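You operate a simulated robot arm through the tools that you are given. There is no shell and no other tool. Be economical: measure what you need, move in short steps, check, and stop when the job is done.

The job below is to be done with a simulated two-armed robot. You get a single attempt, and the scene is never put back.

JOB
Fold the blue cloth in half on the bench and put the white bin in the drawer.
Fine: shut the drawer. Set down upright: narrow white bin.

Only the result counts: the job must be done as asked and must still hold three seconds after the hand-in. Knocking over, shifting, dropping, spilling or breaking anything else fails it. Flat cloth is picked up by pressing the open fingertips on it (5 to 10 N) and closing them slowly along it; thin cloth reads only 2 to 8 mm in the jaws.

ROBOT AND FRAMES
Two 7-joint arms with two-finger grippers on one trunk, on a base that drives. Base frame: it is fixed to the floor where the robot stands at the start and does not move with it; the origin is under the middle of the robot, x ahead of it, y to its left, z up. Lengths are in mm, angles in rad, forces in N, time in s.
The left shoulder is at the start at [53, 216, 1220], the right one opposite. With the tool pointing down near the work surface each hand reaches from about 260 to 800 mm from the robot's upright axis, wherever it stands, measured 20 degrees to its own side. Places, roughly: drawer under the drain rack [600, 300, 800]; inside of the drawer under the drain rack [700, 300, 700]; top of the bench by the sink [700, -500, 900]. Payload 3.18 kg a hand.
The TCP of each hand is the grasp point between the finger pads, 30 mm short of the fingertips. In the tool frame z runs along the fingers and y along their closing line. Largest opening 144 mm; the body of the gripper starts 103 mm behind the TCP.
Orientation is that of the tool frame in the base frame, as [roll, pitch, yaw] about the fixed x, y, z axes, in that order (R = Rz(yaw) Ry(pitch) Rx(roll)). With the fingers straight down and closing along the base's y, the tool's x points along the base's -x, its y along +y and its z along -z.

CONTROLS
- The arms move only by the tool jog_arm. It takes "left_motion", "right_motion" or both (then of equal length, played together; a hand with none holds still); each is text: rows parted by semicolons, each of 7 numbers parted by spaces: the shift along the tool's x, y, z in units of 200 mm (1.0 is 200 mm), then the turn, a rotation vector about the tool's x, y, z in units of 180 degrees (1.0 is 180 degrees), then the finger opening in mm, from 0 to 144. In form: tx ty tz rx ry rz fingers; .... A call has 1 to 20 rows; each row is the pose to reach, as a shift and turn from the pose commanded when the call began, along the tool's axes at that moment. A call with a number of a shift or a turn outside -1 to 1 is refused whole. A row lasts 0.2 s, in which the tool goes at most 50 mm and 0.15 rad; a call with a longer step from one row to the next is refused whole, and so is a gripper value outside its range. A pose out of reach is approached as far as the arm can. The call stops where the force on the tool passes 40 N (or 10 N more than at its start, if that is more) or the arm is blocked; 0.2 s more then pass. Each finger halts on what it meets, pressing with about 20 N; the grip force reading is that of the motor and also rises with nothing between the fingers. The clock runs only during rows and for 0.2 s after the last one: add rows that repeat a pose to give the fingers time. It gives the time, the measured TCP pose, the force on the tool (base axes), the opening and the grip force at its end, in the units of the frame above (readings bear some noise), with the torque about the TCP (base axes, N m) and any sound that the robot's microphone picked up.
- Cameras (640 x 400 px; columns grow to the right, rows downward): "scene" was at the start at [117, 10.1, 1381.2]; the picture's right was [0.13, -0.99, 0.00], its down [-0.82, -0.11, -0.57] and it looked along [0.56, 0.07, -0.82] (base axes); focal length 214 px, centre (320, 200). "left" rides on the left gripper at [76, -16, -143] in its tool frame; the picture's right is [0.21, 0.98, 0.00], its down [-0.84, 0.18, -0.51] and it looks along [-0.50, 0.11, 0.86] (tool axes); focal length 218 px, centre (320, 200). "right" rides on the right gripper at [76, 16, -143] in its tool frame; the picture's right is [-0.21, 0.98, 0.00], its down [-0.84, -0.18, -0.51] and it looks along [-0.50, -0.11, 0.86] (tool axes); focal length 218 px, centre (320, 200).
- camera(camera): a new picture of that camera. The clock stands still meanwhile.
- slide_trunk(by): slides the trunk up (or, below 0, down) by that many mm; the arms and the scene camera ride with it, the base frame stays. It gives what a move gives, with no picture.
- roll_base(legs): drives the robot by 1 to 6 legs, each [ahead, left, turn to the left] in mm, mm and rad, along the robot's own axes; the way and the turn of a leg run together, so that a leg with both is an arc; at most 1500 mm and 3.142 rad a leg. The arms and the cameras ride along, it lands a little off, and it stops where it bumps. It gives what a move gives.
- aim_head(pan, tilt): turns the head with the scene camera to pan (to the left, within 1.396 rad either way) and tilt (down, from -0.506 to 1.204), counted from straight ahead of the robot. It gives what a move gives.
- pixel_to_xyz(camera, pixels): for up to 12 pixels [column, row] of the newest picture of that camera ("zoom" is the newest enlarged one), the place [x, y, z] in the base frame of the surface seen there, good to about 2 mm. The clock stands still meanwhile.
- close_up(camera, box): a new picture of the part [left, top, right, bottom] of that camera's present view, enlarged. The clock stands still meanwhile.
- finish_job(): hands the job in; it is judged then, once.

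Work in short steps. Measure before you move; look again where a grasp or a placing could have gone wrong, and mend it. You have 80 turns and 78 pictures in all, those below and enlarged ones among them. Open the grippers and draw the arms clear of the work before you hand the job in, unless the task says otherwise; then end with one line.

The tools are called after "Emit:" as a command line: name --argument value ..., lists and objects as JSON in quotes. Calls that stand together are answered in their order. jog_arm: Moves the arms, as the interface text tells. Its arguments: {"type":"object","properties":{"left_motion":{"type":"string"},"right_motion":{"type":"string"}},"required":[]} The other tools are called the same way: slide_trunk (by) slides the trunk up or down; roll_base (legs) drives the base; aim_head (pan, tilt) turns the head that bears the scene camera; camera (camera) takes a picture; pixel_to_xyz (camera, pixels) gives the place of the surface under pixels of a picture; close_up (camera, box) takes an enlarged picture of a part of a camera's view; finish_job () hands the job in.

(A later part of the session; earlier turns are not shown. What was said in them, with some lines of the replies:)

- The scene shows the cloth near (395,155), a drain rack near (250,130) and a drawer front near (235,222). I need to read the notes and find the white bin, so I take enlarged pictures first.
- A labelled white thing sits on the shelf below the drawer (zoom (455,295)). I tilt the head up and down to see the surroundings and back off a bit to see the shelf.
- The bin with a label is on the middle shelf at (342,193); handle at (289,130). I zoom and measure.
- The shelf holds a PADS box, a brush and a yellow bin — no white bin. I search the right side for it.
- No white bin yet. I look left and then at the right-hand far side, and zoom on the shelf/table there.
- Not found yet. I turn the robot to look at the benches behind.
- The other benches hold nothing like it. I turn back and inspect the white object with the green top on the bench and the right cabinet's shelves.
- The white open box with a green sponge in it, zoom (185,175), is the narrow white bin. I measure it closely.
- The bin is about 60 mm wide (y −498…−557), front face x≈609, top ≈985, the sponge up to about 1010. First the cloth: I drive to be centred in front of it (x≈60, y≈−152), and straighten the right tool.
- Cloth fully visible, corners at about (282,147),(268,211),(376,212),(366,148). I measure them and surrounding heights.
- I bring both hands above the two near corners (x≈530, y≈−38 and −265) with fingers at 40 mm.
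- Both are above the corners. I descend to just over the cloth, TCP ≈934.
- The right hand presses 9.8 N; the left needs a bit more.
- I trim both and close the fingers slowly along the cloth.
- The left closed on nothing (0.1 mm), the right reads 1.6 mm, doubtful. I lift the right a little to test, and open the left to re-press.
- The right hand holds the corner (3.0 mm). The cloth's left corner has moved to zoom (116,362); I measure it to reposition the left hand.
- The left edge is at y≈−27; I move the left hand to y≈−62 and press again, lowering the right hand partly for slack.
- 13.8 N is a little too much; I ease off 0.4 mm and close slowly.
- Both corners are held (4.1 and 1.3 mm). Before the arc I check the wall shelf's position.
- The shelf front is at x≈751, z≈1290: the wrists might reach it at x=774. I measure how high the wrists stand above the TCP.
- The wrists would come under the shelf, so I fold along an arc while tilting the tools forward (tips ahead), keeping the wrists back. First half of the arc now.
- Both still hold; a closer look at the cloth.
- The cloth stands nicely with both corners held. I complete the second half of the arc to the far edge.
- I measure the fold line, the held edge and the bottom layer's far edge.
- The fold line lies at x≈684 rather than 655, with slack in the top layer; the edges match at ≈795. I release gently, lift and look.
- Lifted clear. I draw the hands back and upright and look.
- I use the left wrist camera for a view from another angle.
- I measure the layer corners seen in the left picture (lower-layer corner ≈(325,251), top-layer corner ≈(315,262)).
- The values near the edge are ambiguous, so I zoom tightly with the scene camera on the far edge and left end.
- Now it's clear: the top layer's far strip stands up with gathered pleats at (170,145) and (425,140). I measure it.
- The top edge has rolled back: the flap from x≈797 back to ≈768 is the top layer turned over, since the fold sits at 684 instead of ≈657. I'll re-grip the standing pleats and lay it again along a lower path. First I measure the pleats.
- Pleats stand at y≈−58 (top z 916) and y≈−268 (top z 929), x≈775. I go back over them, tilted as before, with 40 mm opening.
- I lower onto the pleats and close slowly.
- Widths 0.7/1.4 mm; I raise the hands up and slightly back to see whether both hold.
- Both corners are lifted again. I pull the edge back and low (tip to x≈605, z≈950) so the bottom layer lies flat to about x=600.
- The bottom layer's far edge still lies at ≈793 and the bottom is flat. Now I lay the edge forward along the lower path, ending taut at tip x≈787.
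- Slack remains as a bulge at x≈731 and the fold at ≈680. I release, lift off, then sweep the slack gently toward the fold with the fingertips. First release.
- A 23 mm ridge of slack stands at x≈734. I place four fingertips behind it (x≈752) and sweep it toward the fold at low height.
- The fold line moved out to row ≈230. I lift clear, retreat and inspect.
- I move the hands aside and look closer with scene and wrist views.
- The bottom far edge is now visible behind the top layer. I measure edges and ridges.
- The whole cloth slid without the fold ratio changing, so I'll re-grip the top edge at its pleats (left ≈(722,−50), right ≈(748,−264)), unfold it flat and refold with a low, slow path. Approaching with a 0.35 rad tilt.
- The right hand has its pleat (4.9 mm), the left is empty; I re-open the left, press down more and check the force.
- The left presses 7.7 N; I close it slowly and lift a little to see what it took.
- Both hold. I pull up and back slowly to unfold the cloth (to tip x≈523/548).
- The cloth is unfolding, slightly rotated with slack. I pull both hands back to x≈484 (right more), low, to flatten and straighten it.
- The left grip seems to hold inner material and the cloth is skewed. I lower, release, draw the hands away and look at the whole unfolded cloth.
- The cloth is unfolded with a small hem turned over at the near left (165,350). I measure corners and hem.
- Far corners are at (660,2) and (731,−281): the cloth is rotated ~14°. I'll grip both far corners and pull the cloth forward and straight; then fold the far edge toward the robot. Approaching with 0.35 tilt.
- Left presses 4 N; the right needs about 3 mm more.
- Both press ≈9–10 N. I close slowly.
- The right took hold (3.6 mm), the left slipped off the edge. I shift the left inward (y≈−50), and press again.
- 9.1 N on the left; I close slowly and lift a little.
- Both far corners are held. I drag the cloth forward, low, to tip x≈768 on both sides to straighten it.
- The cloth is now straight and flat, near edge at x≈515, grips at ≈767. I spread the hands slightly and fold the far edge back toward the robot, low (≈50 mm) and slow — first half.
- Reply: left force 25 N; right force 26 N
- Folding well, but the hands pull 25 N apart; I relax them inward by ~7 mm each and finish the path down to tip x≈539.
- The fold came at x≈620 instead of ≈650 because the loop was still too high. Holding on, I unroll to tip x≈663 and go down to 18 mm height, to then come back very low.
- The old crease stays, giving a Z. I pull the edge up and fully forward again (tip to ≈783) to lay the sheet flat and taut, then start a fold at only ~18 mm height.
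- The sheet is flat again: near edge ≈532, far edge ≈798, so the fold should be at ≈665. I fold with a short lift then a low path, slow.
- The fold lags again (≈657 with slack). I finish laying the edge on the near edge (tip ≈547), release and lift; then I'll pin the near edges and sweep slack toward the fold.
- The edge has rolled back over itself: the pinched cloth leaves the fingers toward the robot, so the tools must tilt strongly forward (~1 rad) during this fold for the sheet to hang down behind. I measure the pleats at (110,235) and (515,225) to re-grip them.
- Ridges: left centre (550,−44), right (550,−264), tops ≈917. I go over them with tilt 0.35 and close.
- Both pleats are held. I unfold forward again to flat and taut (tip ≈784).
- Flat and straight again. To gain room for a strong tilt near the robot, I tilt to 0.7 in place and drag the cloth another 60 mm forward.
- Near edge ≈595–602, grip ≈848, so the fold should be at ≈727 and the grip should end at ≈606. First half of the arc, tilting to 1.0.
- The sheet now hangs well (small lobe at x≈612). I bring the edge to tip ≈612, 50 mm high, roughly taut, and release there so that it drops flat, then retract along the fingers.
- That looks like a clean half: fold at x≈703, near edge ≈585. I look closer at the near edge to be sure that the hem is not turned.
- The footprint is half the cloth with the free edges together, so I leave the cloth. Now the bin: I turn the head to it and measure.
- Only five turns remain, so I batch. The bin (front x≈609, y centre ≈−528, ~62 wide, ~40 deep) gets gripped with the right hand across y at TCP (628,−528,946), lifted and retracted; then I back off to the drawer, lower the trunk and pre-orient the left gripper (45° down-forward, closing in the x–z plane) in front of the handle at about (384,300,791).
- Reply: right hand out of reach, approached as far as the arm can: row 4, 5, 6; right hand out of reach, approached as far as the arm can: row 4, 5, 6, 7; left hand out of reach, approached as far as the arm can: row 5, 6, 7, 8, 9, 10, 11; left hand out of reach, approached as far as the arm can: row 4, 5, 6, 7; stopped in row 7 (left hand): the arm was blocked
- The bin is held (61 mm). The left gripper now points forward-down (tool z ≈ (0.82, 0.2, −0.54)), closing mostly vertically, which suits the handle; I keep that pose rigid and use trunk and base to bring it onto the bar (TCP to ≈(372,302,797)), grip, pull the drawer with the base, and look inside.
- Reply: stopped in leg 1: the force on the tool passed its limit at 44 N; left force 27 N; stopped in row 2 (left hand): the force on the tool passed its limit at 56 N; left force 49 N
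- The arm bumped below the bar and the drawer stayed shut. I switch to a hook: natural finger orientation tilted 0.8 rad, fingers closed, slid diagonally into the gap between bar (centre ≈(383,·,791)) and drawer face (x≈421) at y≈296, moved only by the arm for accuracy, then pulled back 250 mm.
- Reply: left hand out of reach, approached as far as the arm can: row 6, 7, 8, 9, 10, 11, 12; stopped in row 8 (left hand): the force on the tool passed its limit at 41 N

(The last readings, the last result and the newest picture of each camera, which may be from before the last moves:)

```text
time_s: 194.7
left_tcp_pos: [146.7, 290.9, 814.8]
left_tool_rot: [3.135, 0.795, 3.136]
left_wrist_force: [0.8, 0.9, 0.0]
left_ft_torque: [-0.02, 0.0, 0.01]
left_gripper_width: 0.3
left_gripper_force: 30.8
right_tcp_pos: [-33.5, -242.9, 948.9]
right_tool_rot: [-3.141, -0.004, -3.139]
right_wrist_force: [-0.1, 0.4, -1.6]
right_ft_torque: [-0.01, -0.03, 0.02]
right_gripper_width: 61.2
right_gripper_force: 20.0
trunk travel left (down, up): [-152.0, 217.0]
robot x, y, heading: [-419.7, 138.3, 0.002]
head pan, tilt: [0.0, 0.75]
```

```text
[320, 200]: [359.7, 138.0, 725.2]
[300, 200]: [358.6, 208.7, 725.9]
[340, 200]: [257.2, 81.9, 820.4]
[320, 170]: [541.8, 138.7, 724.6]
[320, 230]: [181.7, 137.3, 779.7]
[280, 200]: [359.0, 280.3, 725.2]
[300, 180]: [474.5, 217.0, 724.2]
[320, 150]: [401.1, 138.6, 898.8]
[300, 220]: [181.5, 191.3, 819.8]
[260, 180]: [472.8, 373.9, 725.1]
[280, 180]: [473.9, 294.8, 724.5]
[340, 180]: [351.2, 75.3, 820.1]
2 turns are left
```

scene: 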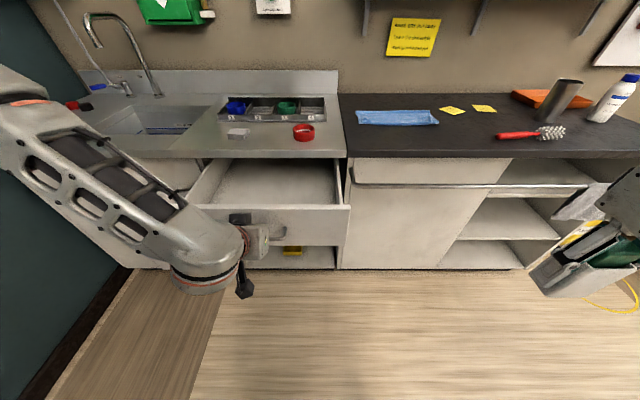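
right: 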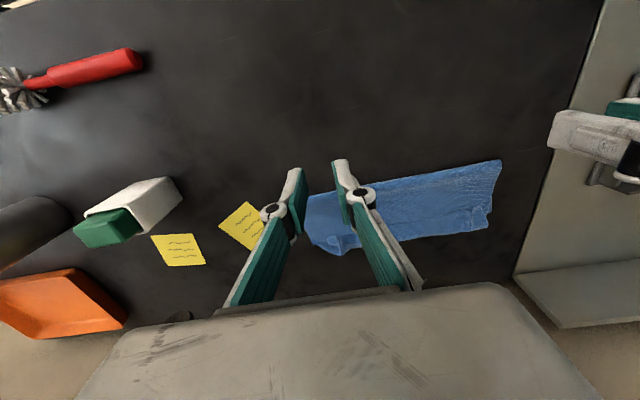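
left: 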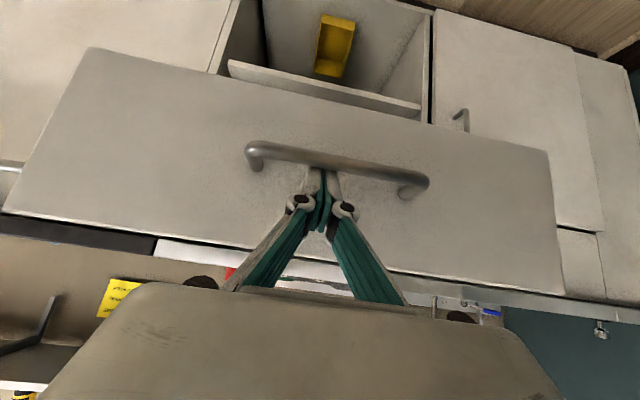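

The drawer is open (face at x=181, floor z=725, empty). Now, batched: lift the left finger out of the handle, raise the trunk, drive closer, place the bin at about (302,175) with TCP z≈770, release, withdraw, then push the drawer shut with the left fingertips on its face beside the handle in gentle base steps, back off and look.

Emit:
jog_arm --left_motion "-0.036 0 -0.035 0 0 0 0; -0.09 0 -0.087 0 0 0 0; -0.145 0 -0.14 0 0 0 0; -0.2 0 -0.19 0 0 0 0; -0.251 0 -0.244 0 0 0 0; -0.251 0 -0.244 0 0 0 0"

Emit:
slide_trunk --by 80

Emit:
roll_base --legs '[[0, 130, 0], [158, 0, 0]]'

Emit:
jog_arm --right_motion "-0.07 0.14 0.06 0 0 0 35; -0.14 0.27 0.12 0 0 0 35; -0.21 0.41 0.17 0 0 0 35; -0.29 0.54 0.23 0 0 0 35; -0.36 0.68 0.29 0 0 0 35; -0.43 0.82 0.34 0 0 0 35; -0.5 0.95 0.4 0 0 0 35; -0.5 0.95 0.4 0 0 0 35"

Emit:
jog_arm --right_motion "-0.1 0.12 0 0 0 0 35; -0.2 0.25 0 0 0 0 35; -0.3 0.37 0 0 0 0 35; -0.39 0.49 0 0 0 0 35; -0.39 0.49 0 0 0 0 35"

Emit:
jog_arm --right_motion "0 0 0.12 0 0 0 35; 0 0 0.25 0 0 0 35; 0 0 0.38 0 0 0 35; 0 0 0.51 0 0 0 35; 0 0 0.63 0 0 0 35; 0 0 0.73 0 0 0 35; 0 0 0.8 0 0 0 35; 0 0 0.85 0 0 0 35; 0 0 0.88 0 0 0 35; 0 0 0.893 0 0 0 35; 0 0 0.893 0 0 0 35"

Emit:
jog_arm --right_motion "0 0 0 0 0 0 60; 0 0 0 0 0 0 68; 0 0 0 0 0 0 78; 0 0 0 0 0 0 90; 0 0 0 0 0 0 95; 0 0 0 0 0 0 95; 0 0 -0.1 0 0 0 95; 0 0 -0.25 0 0 0 95; 0 0 -0.45 0 0 0 95; 0 0 -0.65 0 0 0 95; 0 0 -0.85 0 0 0 95; 0 0 -0.88 0 0 0 95"

Emit:
camera --camera "right"

Emit:
jog_arm --right_motion "0.15 0 0 0 0 0 60; 0.3 0 0 0 0 0 40; 0.45 0 0 0 0 0 40; 0.6 0 0 0 0 0 40; 0.75 0 0 0 0 0 40; 0.9 0 0 0 0 0 40"

Emit:
roll_base --legs '[[-200, 0, 0]]'

Emit:
slide_trunk --by -144

Emit:
roll_base --legs '[[30, 0, 0]]'

Emit:
roll_base --legs '[[12, 0, 0], [12, 0, 0], [12, 0, 0]]'

Emit:
roll_base --legs '[[80, 0, 0], [80, 0, 0]]'

Emit:
roll_base --legs '[[40, 0, 0], [15, 0, 0], [12, 0, 0]]'

Emit:
roll_base --legs '[[12, 0, 0]]'

Emit:
roll_base --legs '[[-230, 0, 0]]'

Emit:
camera --camera "scene"

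Emit:
pixel_to_xyz --camera "scene" --pixels '[[320, 180], [300, 180], [340, 180], [320, 170], [320, 190], [320, 200], [340, 190], [340, 170], [360, 180], [360, 190], [300, 190], [320, 220]]'

```text
time_s: 196.1
left_tcp_pos: [145.4, 287.9, 885.5]
left_tool_rot: [3.137, 0.796, 3.136]
left_wrist_force: [-0.6, 0.6, 0.7]
left_ft_torque: [-0.03, -0.03, -0.01]
left_gripper_width: 0.0
left_gripper_force: 30.6
right_tcp_pos: [-33.0, -243.3, 948.2]
right_tool_rot: [-3.14, -0.005, -3.139]
right_wrist_force: [0.6, -0.1, -1.0]
right_ft_torque: [0.03, 0.0, 0.0]
right_gripper_width: 61.1
right_gripper_force: 20.3
trunk travel left (down, up): [-152.0, 217.0]
robot x, y, heading: [-419.3, 137.9, -0.003]
head pan, tilt: [0.0, 0.75]
```

```text
time_s: 197.3
left_tcp_pos: [146.9, 289.4, 963.9]
left_tool_rot: [3.137, 0.791, 3.138]
left_wrist_force: [0.6, 0.1, -0.2]
left_ft_torque: [0.03, -0.02, 0.02]
left_gripper_width: 0.0
left_gripper_force: 30.2
right_tcp_pos: [-32.0, -242.7, 1026.1]
right_tool_rot: [-3.141, -0.006, -3.141]
right_wrist_force: [0.3, 0.0, -1.8]
right_ft_torque: [0.03, 0.04, -0.01]
right_gripper_width: 61.2
right_gripper_force: 19.6
trunk travel left (down, up): [-232.0, 137.0]
robot x, y, heading: [-420.3, 136.2, -0.0]
head pan, tilt: [0.0, 0.75]
```

```text
time_s: 200.1
left_tcp_pos: [300.3, 420.5, 964.9]
left_tool_rot: [3.136, 0.792, 3.139]
left_wrist_force: [0.1, 0.6, 0.1]
left_ft_torque: [-0.01, -0.03, -0.02]
left_gripper_width: 0.0
left_gripper_force: 30.5
right_tcp_pos: [122.6, -111.0, 1029.1]
right_tool_rot: [-3.141, -0.004, -3.139]
right_wrist_force: [0.0, -1.1, -2.2]
right_ft_torque: [0.01, 0.06, 0.01]
right_gripper_width: 61.1
right_gripper_force: 19.7
trunk travel left (down, up): [-232.0, 137.0]
robot x, y, heading: [-265.2, 271.0, 0.006]
head pan, tilt: [0.0, 0.75]
```

```text
time_s: 201.9
left_tcp_pos: [298.9, 420.0, 967.1]
left_tool_rot: [3.137, 0.795, 3.138]
left_wrist_force: [0.2, 1.3, 0.2]
left_ft_torque: [0.02, -0.01, -0.01]
left_gripper_width: 0.0
left_gripper_force: 30.3
right_tcp_pos: [220.6, 79.8, 948.6]
right_tool_rot: [3.142, -0.003, -3.138]
right_wrist_force: [1.5, -0.2, -1.7]
right_ft_torque: [0.0, 0.0, 0.02]
right_gripper_width: 61.0
right_gripper_force: 20.1
trunk travel left (down, up): [-232.0, 137.0]
robot x, y, heading: [-260.5, 270.0, 0.002]
head pan, tilt: [0.0, 0.75]
```

```text
time_s: 203.1
left_tcp_pos: [298.9, 420.8, 964.8]
left_tool_rot: [3.137, 0.796, 3.137]
left_wrist_force: [0.2, 0.2, -0.2]
left_ft_torque: [0.0, -0.02, -0.02]
left_gripper_width: 0.0
left_gripper_force: 30.8
right_tcp_pos: [299.4, 176.4, 947.3]
right_tool_rot: [3.142, -0.004, -3.139]
right_wrist_force: [0.4, 0.5, -1.3]
right_ft_torque: [0.03, 0.01, 0.03]
right_gripper_width: 61.4
right_gripper_force: 19.9
trunk travel left (down, up): [-232.0, 137.0]
robot x, y, heading: [-264.4, 264.9, -0.004]
head pan, tilt: [0.0, 0.75]
```

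```text
time_s: 205.5
left_tcp_pos: [299.1, 421.6, 965.8]
left_tool_rot: [3.135, 0.797, 3.136]
left_wrist_force: [0.7, -0.4, 0.5]
left_ft_torque: [0.02, -0.02, 0.01]
left_gripper_width: 0.0
left_gripper_force: 31.2
right_tcp_pos: [298.9, 177.0, 770.6]
right_tool_rot: [-3.141, 0.0, -3.139]
right_wrist_force: [1.1, -1.6, 7.7]
right_ft_torque: [-0.24, -0.13, -0.03]
right_gripper_width: 61.2
right_gripper_force: 19.9
trunk travel left (down, up): [-232.0, 137.0]
robot x, y, heading: [-265.7, 269.2, 0.004]
head pan, tilt: [0.0, 0.75]
```

```text
time_s: 208.1
left_tcp_pos: [300.7, 421.1, 964.9]
left_tool_rot: [3.137, 0.795, 3.137]
left_wrist_force: [-0.1, -0.2, 0.4]
left_ft_torque: [0.05, -0.02, 0.05]
left_gripper_width: 0.1
left_gripper_force: 30.6
right_tcp_pos: [299.9, 177.3, 944.4]
right_tool_rot: [-3.141, -0.003, -3.137]
right_wrist_force: [0.5, 0.0, 0.5]
right_ft_torque: [0.01, -0.02, 0.0]
right_gripper_width: 95.0
right_gripper_force: 0.0
trunk travel left (down, up): [-232.0, 137.0]
robot x, y, heading: [-263.0, 263.8, 0.003]
head pan, tilt: [0.0, 0.75]
```

```text
7 pictures are left
```

right: 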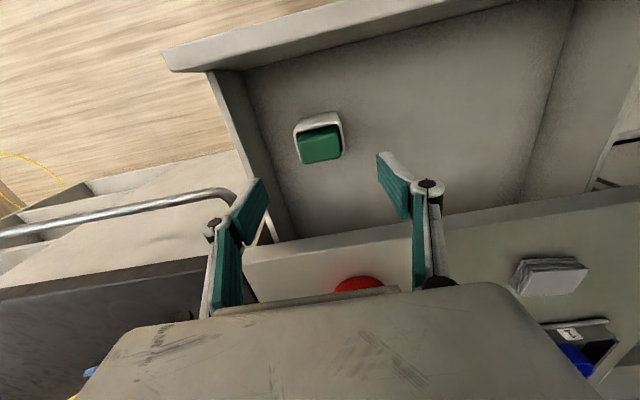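

```text
time_s: 209.5
left_tcp_pos: [299.9, 420.4, 966.0]
left_tool_rot: [3.137, 0.796, 3.139]
left_wrist_force: [-0.6, 1.2, -0.2]
left_ft_torque: [-0.02, -0.04, -0.01]
left_gripper_width: 0.3
left_gripper_force: 30.6
right_tcp_pos: [117.4, 177.8, 947.2]
right_tool_rot: [3.141, -0.001, -3.139]
right_wrist_force: [-0.7, -0.5, -0.6]
right_ft_torque: [0.01, 0.01, -0.01]
right_gripper_width: 39.8
right_gripper_force: 0.0
trunk travel left (down, up): [-232.0, 137.0]
robot x, y, heading: [-265.2, 264.5, 0.001]
head pan, tilt: [0.0, 0.75]
```

```text
time_s: 211.1
left_tcp_pos: [97.7, 420.7, 964.6]
left_tool_rot: [3.135, 0.795, 3.14]
left_wrist_force: [0.1, -0.8, 0.0]
left_ft_torque: [0.0, -0.02, -0.01]
left_gripper_width: 0.0
left_gripper_force: 30.3
right_tcp_pos: [-83.2, 176.5, 946.9]
right_tool_rot: [3.141, -0.001, -3.134]
right_wrist_force: [-0.3, 0.1, 0.5]
right_ft_torque: [0.0, -0.03, -0.03]
right_gripper_width: 40.1
right_gripper_force: 0.0
trunk travel left (down, up): [-232.0, 137.0]
robot x, y, heading: [-466.4, 267.2, 0.006]
head pan, tilt: [0.0, 0.75]
```

```text
time_s: 212.8
left_tcp_pos: [96.0, 420.2, 787.9]
left_tool_rot: [3.139, 0.717, -3.141]
left_wrist_force: [-0.4, -0.1, -0.6]
left_ft_torque: [0.0, 0.03, -0.03]
left_gripper_width: 0.0
left_gripper_force: 30.5
right_tcp_pos: [-83.0, 177.2, 804.0]
right_tool_rot: [-3.141, 0.002, -3.138]
right_wrist_force: [-0.3, -0.2, -0.4]
right_ft_torque: [0.06, -0.01, -0.02]
right_gripper_width: 40.3
right_gripper_force: 0.1
trunk travel left (down, up): [-88.0, 281.0]
robot x, y, heading: [-463.7, 265.7, 0.008]
head pan, tilt: [0.0, 0.75]
```

```text
time_s: 213.6
left_tcp_pos: [126.6, 420.7, 785.6]
left_tool_rot: [3.139, 0.712, 3.14]
left_wrist_force: [0.2, 0.1, -0.4]
left_ft_torque: [0.0, 0.01, -0.03]
left_gripper_width: 0.0
left_gripper_force: 31.1
right_tcp_pos: [-53.0, 178.0, 801.9]
right_tool_rot: [3.141, -0.002, -3.136]
right_wrist_force: [-0.1, -0.1, 0.3]
right_ft_torque: [0.02, -0.01, 0.02]
right_gripper_width: 39.9
right_gripper_force: 0.1
trunk travel left (down, up): [-88.0, 281.0]
robot x, y, heading: [-433.8, 268.0, 0.011]
head pan, tilt: [0.0, 0.75]
```

```text
time_s: 215.1
left_tcp_pos: [161.9, 421.1, 786.4]
left_tool_rot: [3.139, 0.714, 3.14]
left_wrist_force: [-1.3, -0.9, -1.0]
left_ft_torque: [-0.01, -0.01, 0.0]
left_gripper_width: 0.0
left_gripper_force: 29.8
right_tcp_pos: [-16.3, 177.9, 802.2]
right_tool_rot: [3.14, -0.005, -3.135]
right_wrist_force: [0.1, 0.1, 0.4]
right_ft_torque: [-0.01, 0.0, -0.03]
right_gripper_width: 39.9
right_gripper_force: 0.1
trunk travel left (down, up): [-88.0, 281.0]
robot x, y, heading: [-399.9, 269.7, 0.006]
head pan, tilt: [0.0, 0.75]
```

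```text
time_s: 216.8
left_tcp_pos: [322.0, 422.6, 784.8]
left_tool_rot: [3.138, 0.713, 3.141]
left_wrist_force: [0.5, 0.9, 0.4]
left_ft_torque: [0.0, 0.02, 0.02]
left_gripper_width: 0.0
left_gripper_force: 30.6
right_tcp_pos: [144.1, 177.6, 802.4]
right_tool_rot: [-3.14, -0.003, -3.136]
right_wrist_force: [1.0, -0.7, -0.7]
right_ft_torque: [0.0, 0.05, 0.01]
right_gripper_width: 40.1
right_gripper_force: 0.1
trunk travel left (down, up): [-88.0, 281.0]
robot x, y, heading: [-241.6, 265.4, 0.005]
head pan, tilt: [0.0, 0.75]
```

```text
time_s: 218.4
left_tcp_pos: [389.0, 423.0, 785.7]
left_tool_rot: [3.137, 0.713, -3.142]
left_wrist_force: [0.6, -0.3, -0.8]
left_ft_torque: [0.03, 0.02, 0.02]
left_gripper_width: 0.0
left_gripper_force: 30.6
right_tcp_pos: [210.5, 179.8, 802.6]
right_tool_rot: [-3.141, -0.004, -3.136]
right_wrist_force: [0.1, -0.2, -0.6]
right_ft_torque: [0.02, -0.01, 0.0]
right_gripper_width: 40.1
right_gripper_force: 0.1
trunk travel left (down, up): [-88.0, 281.0]
robot x, y, heading: [-171.1, 267.6, 0.002]
head pan, tilt: [0.0, 0.75]
```

```text
time_s: 219.3
left_tcp_pos: [392.9, 423.2, 783.1]
left_tool_rot: [3.133, 0.702, 3.133]
left_wrist_force: [-3.6, -0.1, 2.4]
left_ft_torque: [-0.01, 0.04, 0.01]
left_gripper_width: 6.1
left_gripper_force: 30.7
right_tcp_pos: [220.6, 178.6, 803.3]
right_tool_rot: [-3.14, -0.003, -3.136]
right_wrist_force: [-1.2, 0.1, 0.0]
right_ft_torque: [-0.05, -0.02, 0.0]
right_gripper_width: 40.1
right_gripper_force: 0.0
trunk travel left (down, up): [-88.0, 281.0]
robot x, y, heading: [-159.6, 266.1, 0.009]
head pan, tilt: [0.0, 0.75]
stopped in leg 1: the force on the tool passed its limit at 46 N (the readings are from after the stop); the commanded pose is now the measured one
```

```text
time_s: 221.0
left_tcp_pos: [162.4, 422.2, 783.7]
left_tool_rot: [3.135, 0.705, 3.134]
left_wrist_force: [0.4, 0.3, 0.1]
left_ft_torque: [0.02, 0.02, 0.04]
left_gripper_width: 0.0
left_gripper_force: 30.5
right_tcp_pos: [-9.3, 178.6, 802.8]
right_tool_rot: [3.14, -0.003, -3.132]
right_wrist_force: [0.4, 0.2, 0.3]
right_ft_torque: [-0.02, -0.03, 0.05]
right_gripper_width: 39.7
right_gripper_force: 0.1
trunk travel left (down, up): [-88.0, 281.0]
robot x, y, heading: [-390.4, 265.3, 0.009]
head pan, tilt: [0.0, 0.75]
```

```text
6 pictures are left
```

scene: 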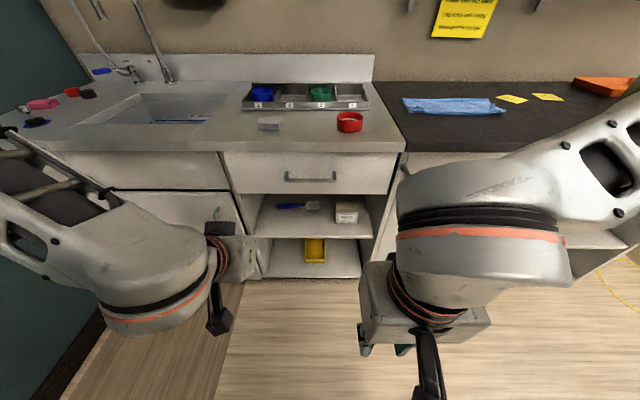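

```text
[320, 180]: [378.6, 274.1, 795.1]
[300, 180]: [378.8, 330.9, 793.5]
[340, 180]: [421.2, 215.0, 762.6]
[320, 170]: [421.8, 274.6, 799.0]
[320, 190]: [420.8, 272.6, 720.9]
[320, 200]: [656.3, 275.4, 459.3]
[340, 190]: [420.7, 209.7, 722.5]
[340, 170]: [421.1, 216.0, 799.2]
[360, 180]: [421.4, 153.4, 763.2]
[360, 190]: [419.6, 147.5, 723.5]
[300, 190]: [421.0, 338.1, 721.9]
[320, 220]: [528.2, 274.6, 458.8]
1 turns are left
```

The drawer face reads x≈421, the same as before I opened it, and the bin stood upright inside when I let go. The arms are clear of the work, so I open the left gripper and hand in.

Emit:
jog_arm --left_motion "0 0 0 0 0 0 30; 0 0 0 0 0 0 60; 0 0 0 0 0 0 60" --right_motion "0 0 0 0 0 0 60; 0 0 0 0 0 0 60; 0 0 0 0 0 0 60"

Emit:
finish_job

```text
time_s: 221.8
left_tcp_pos: [163.7, 422.6, 783.2]
left_tool_rot: [3.135, 0.701, 3.134]
left_wrist_force: [0.5, 0.6, 0.0]
left_ft_torque: [0.03, -0.01, 0.0]
left_gripper_width: 59.9
left_gripper_force: 0.1
right_tcp_pos: [-9.1, 178.3, 802.9]
right_tool_rot: [-3.139, -0.004, -3.132]
right_wrist_force: [-0.7, -0.2, -0.3]
right_ft_torque: [0.02, 0.01, 0.01]
right_gripper_width: 59.8
right_gripper_force: 0.1
trunk travel left (down, up): [-88.0, 281.0]
robot x, y, heading: [-392.8, 265.5, 0.011]
head pan, tilt: [0.0, 0.75]
```

```text
The job is handed in.
```

I handed the job in: the narrow white bin was upright in the drawer at release (not seen since) and the drawer is shut, but the cloth fold is imperfect — about 120 mm deep against an ideal 137, with about 35 mm of the top layer's edge apparently turned back on itself.
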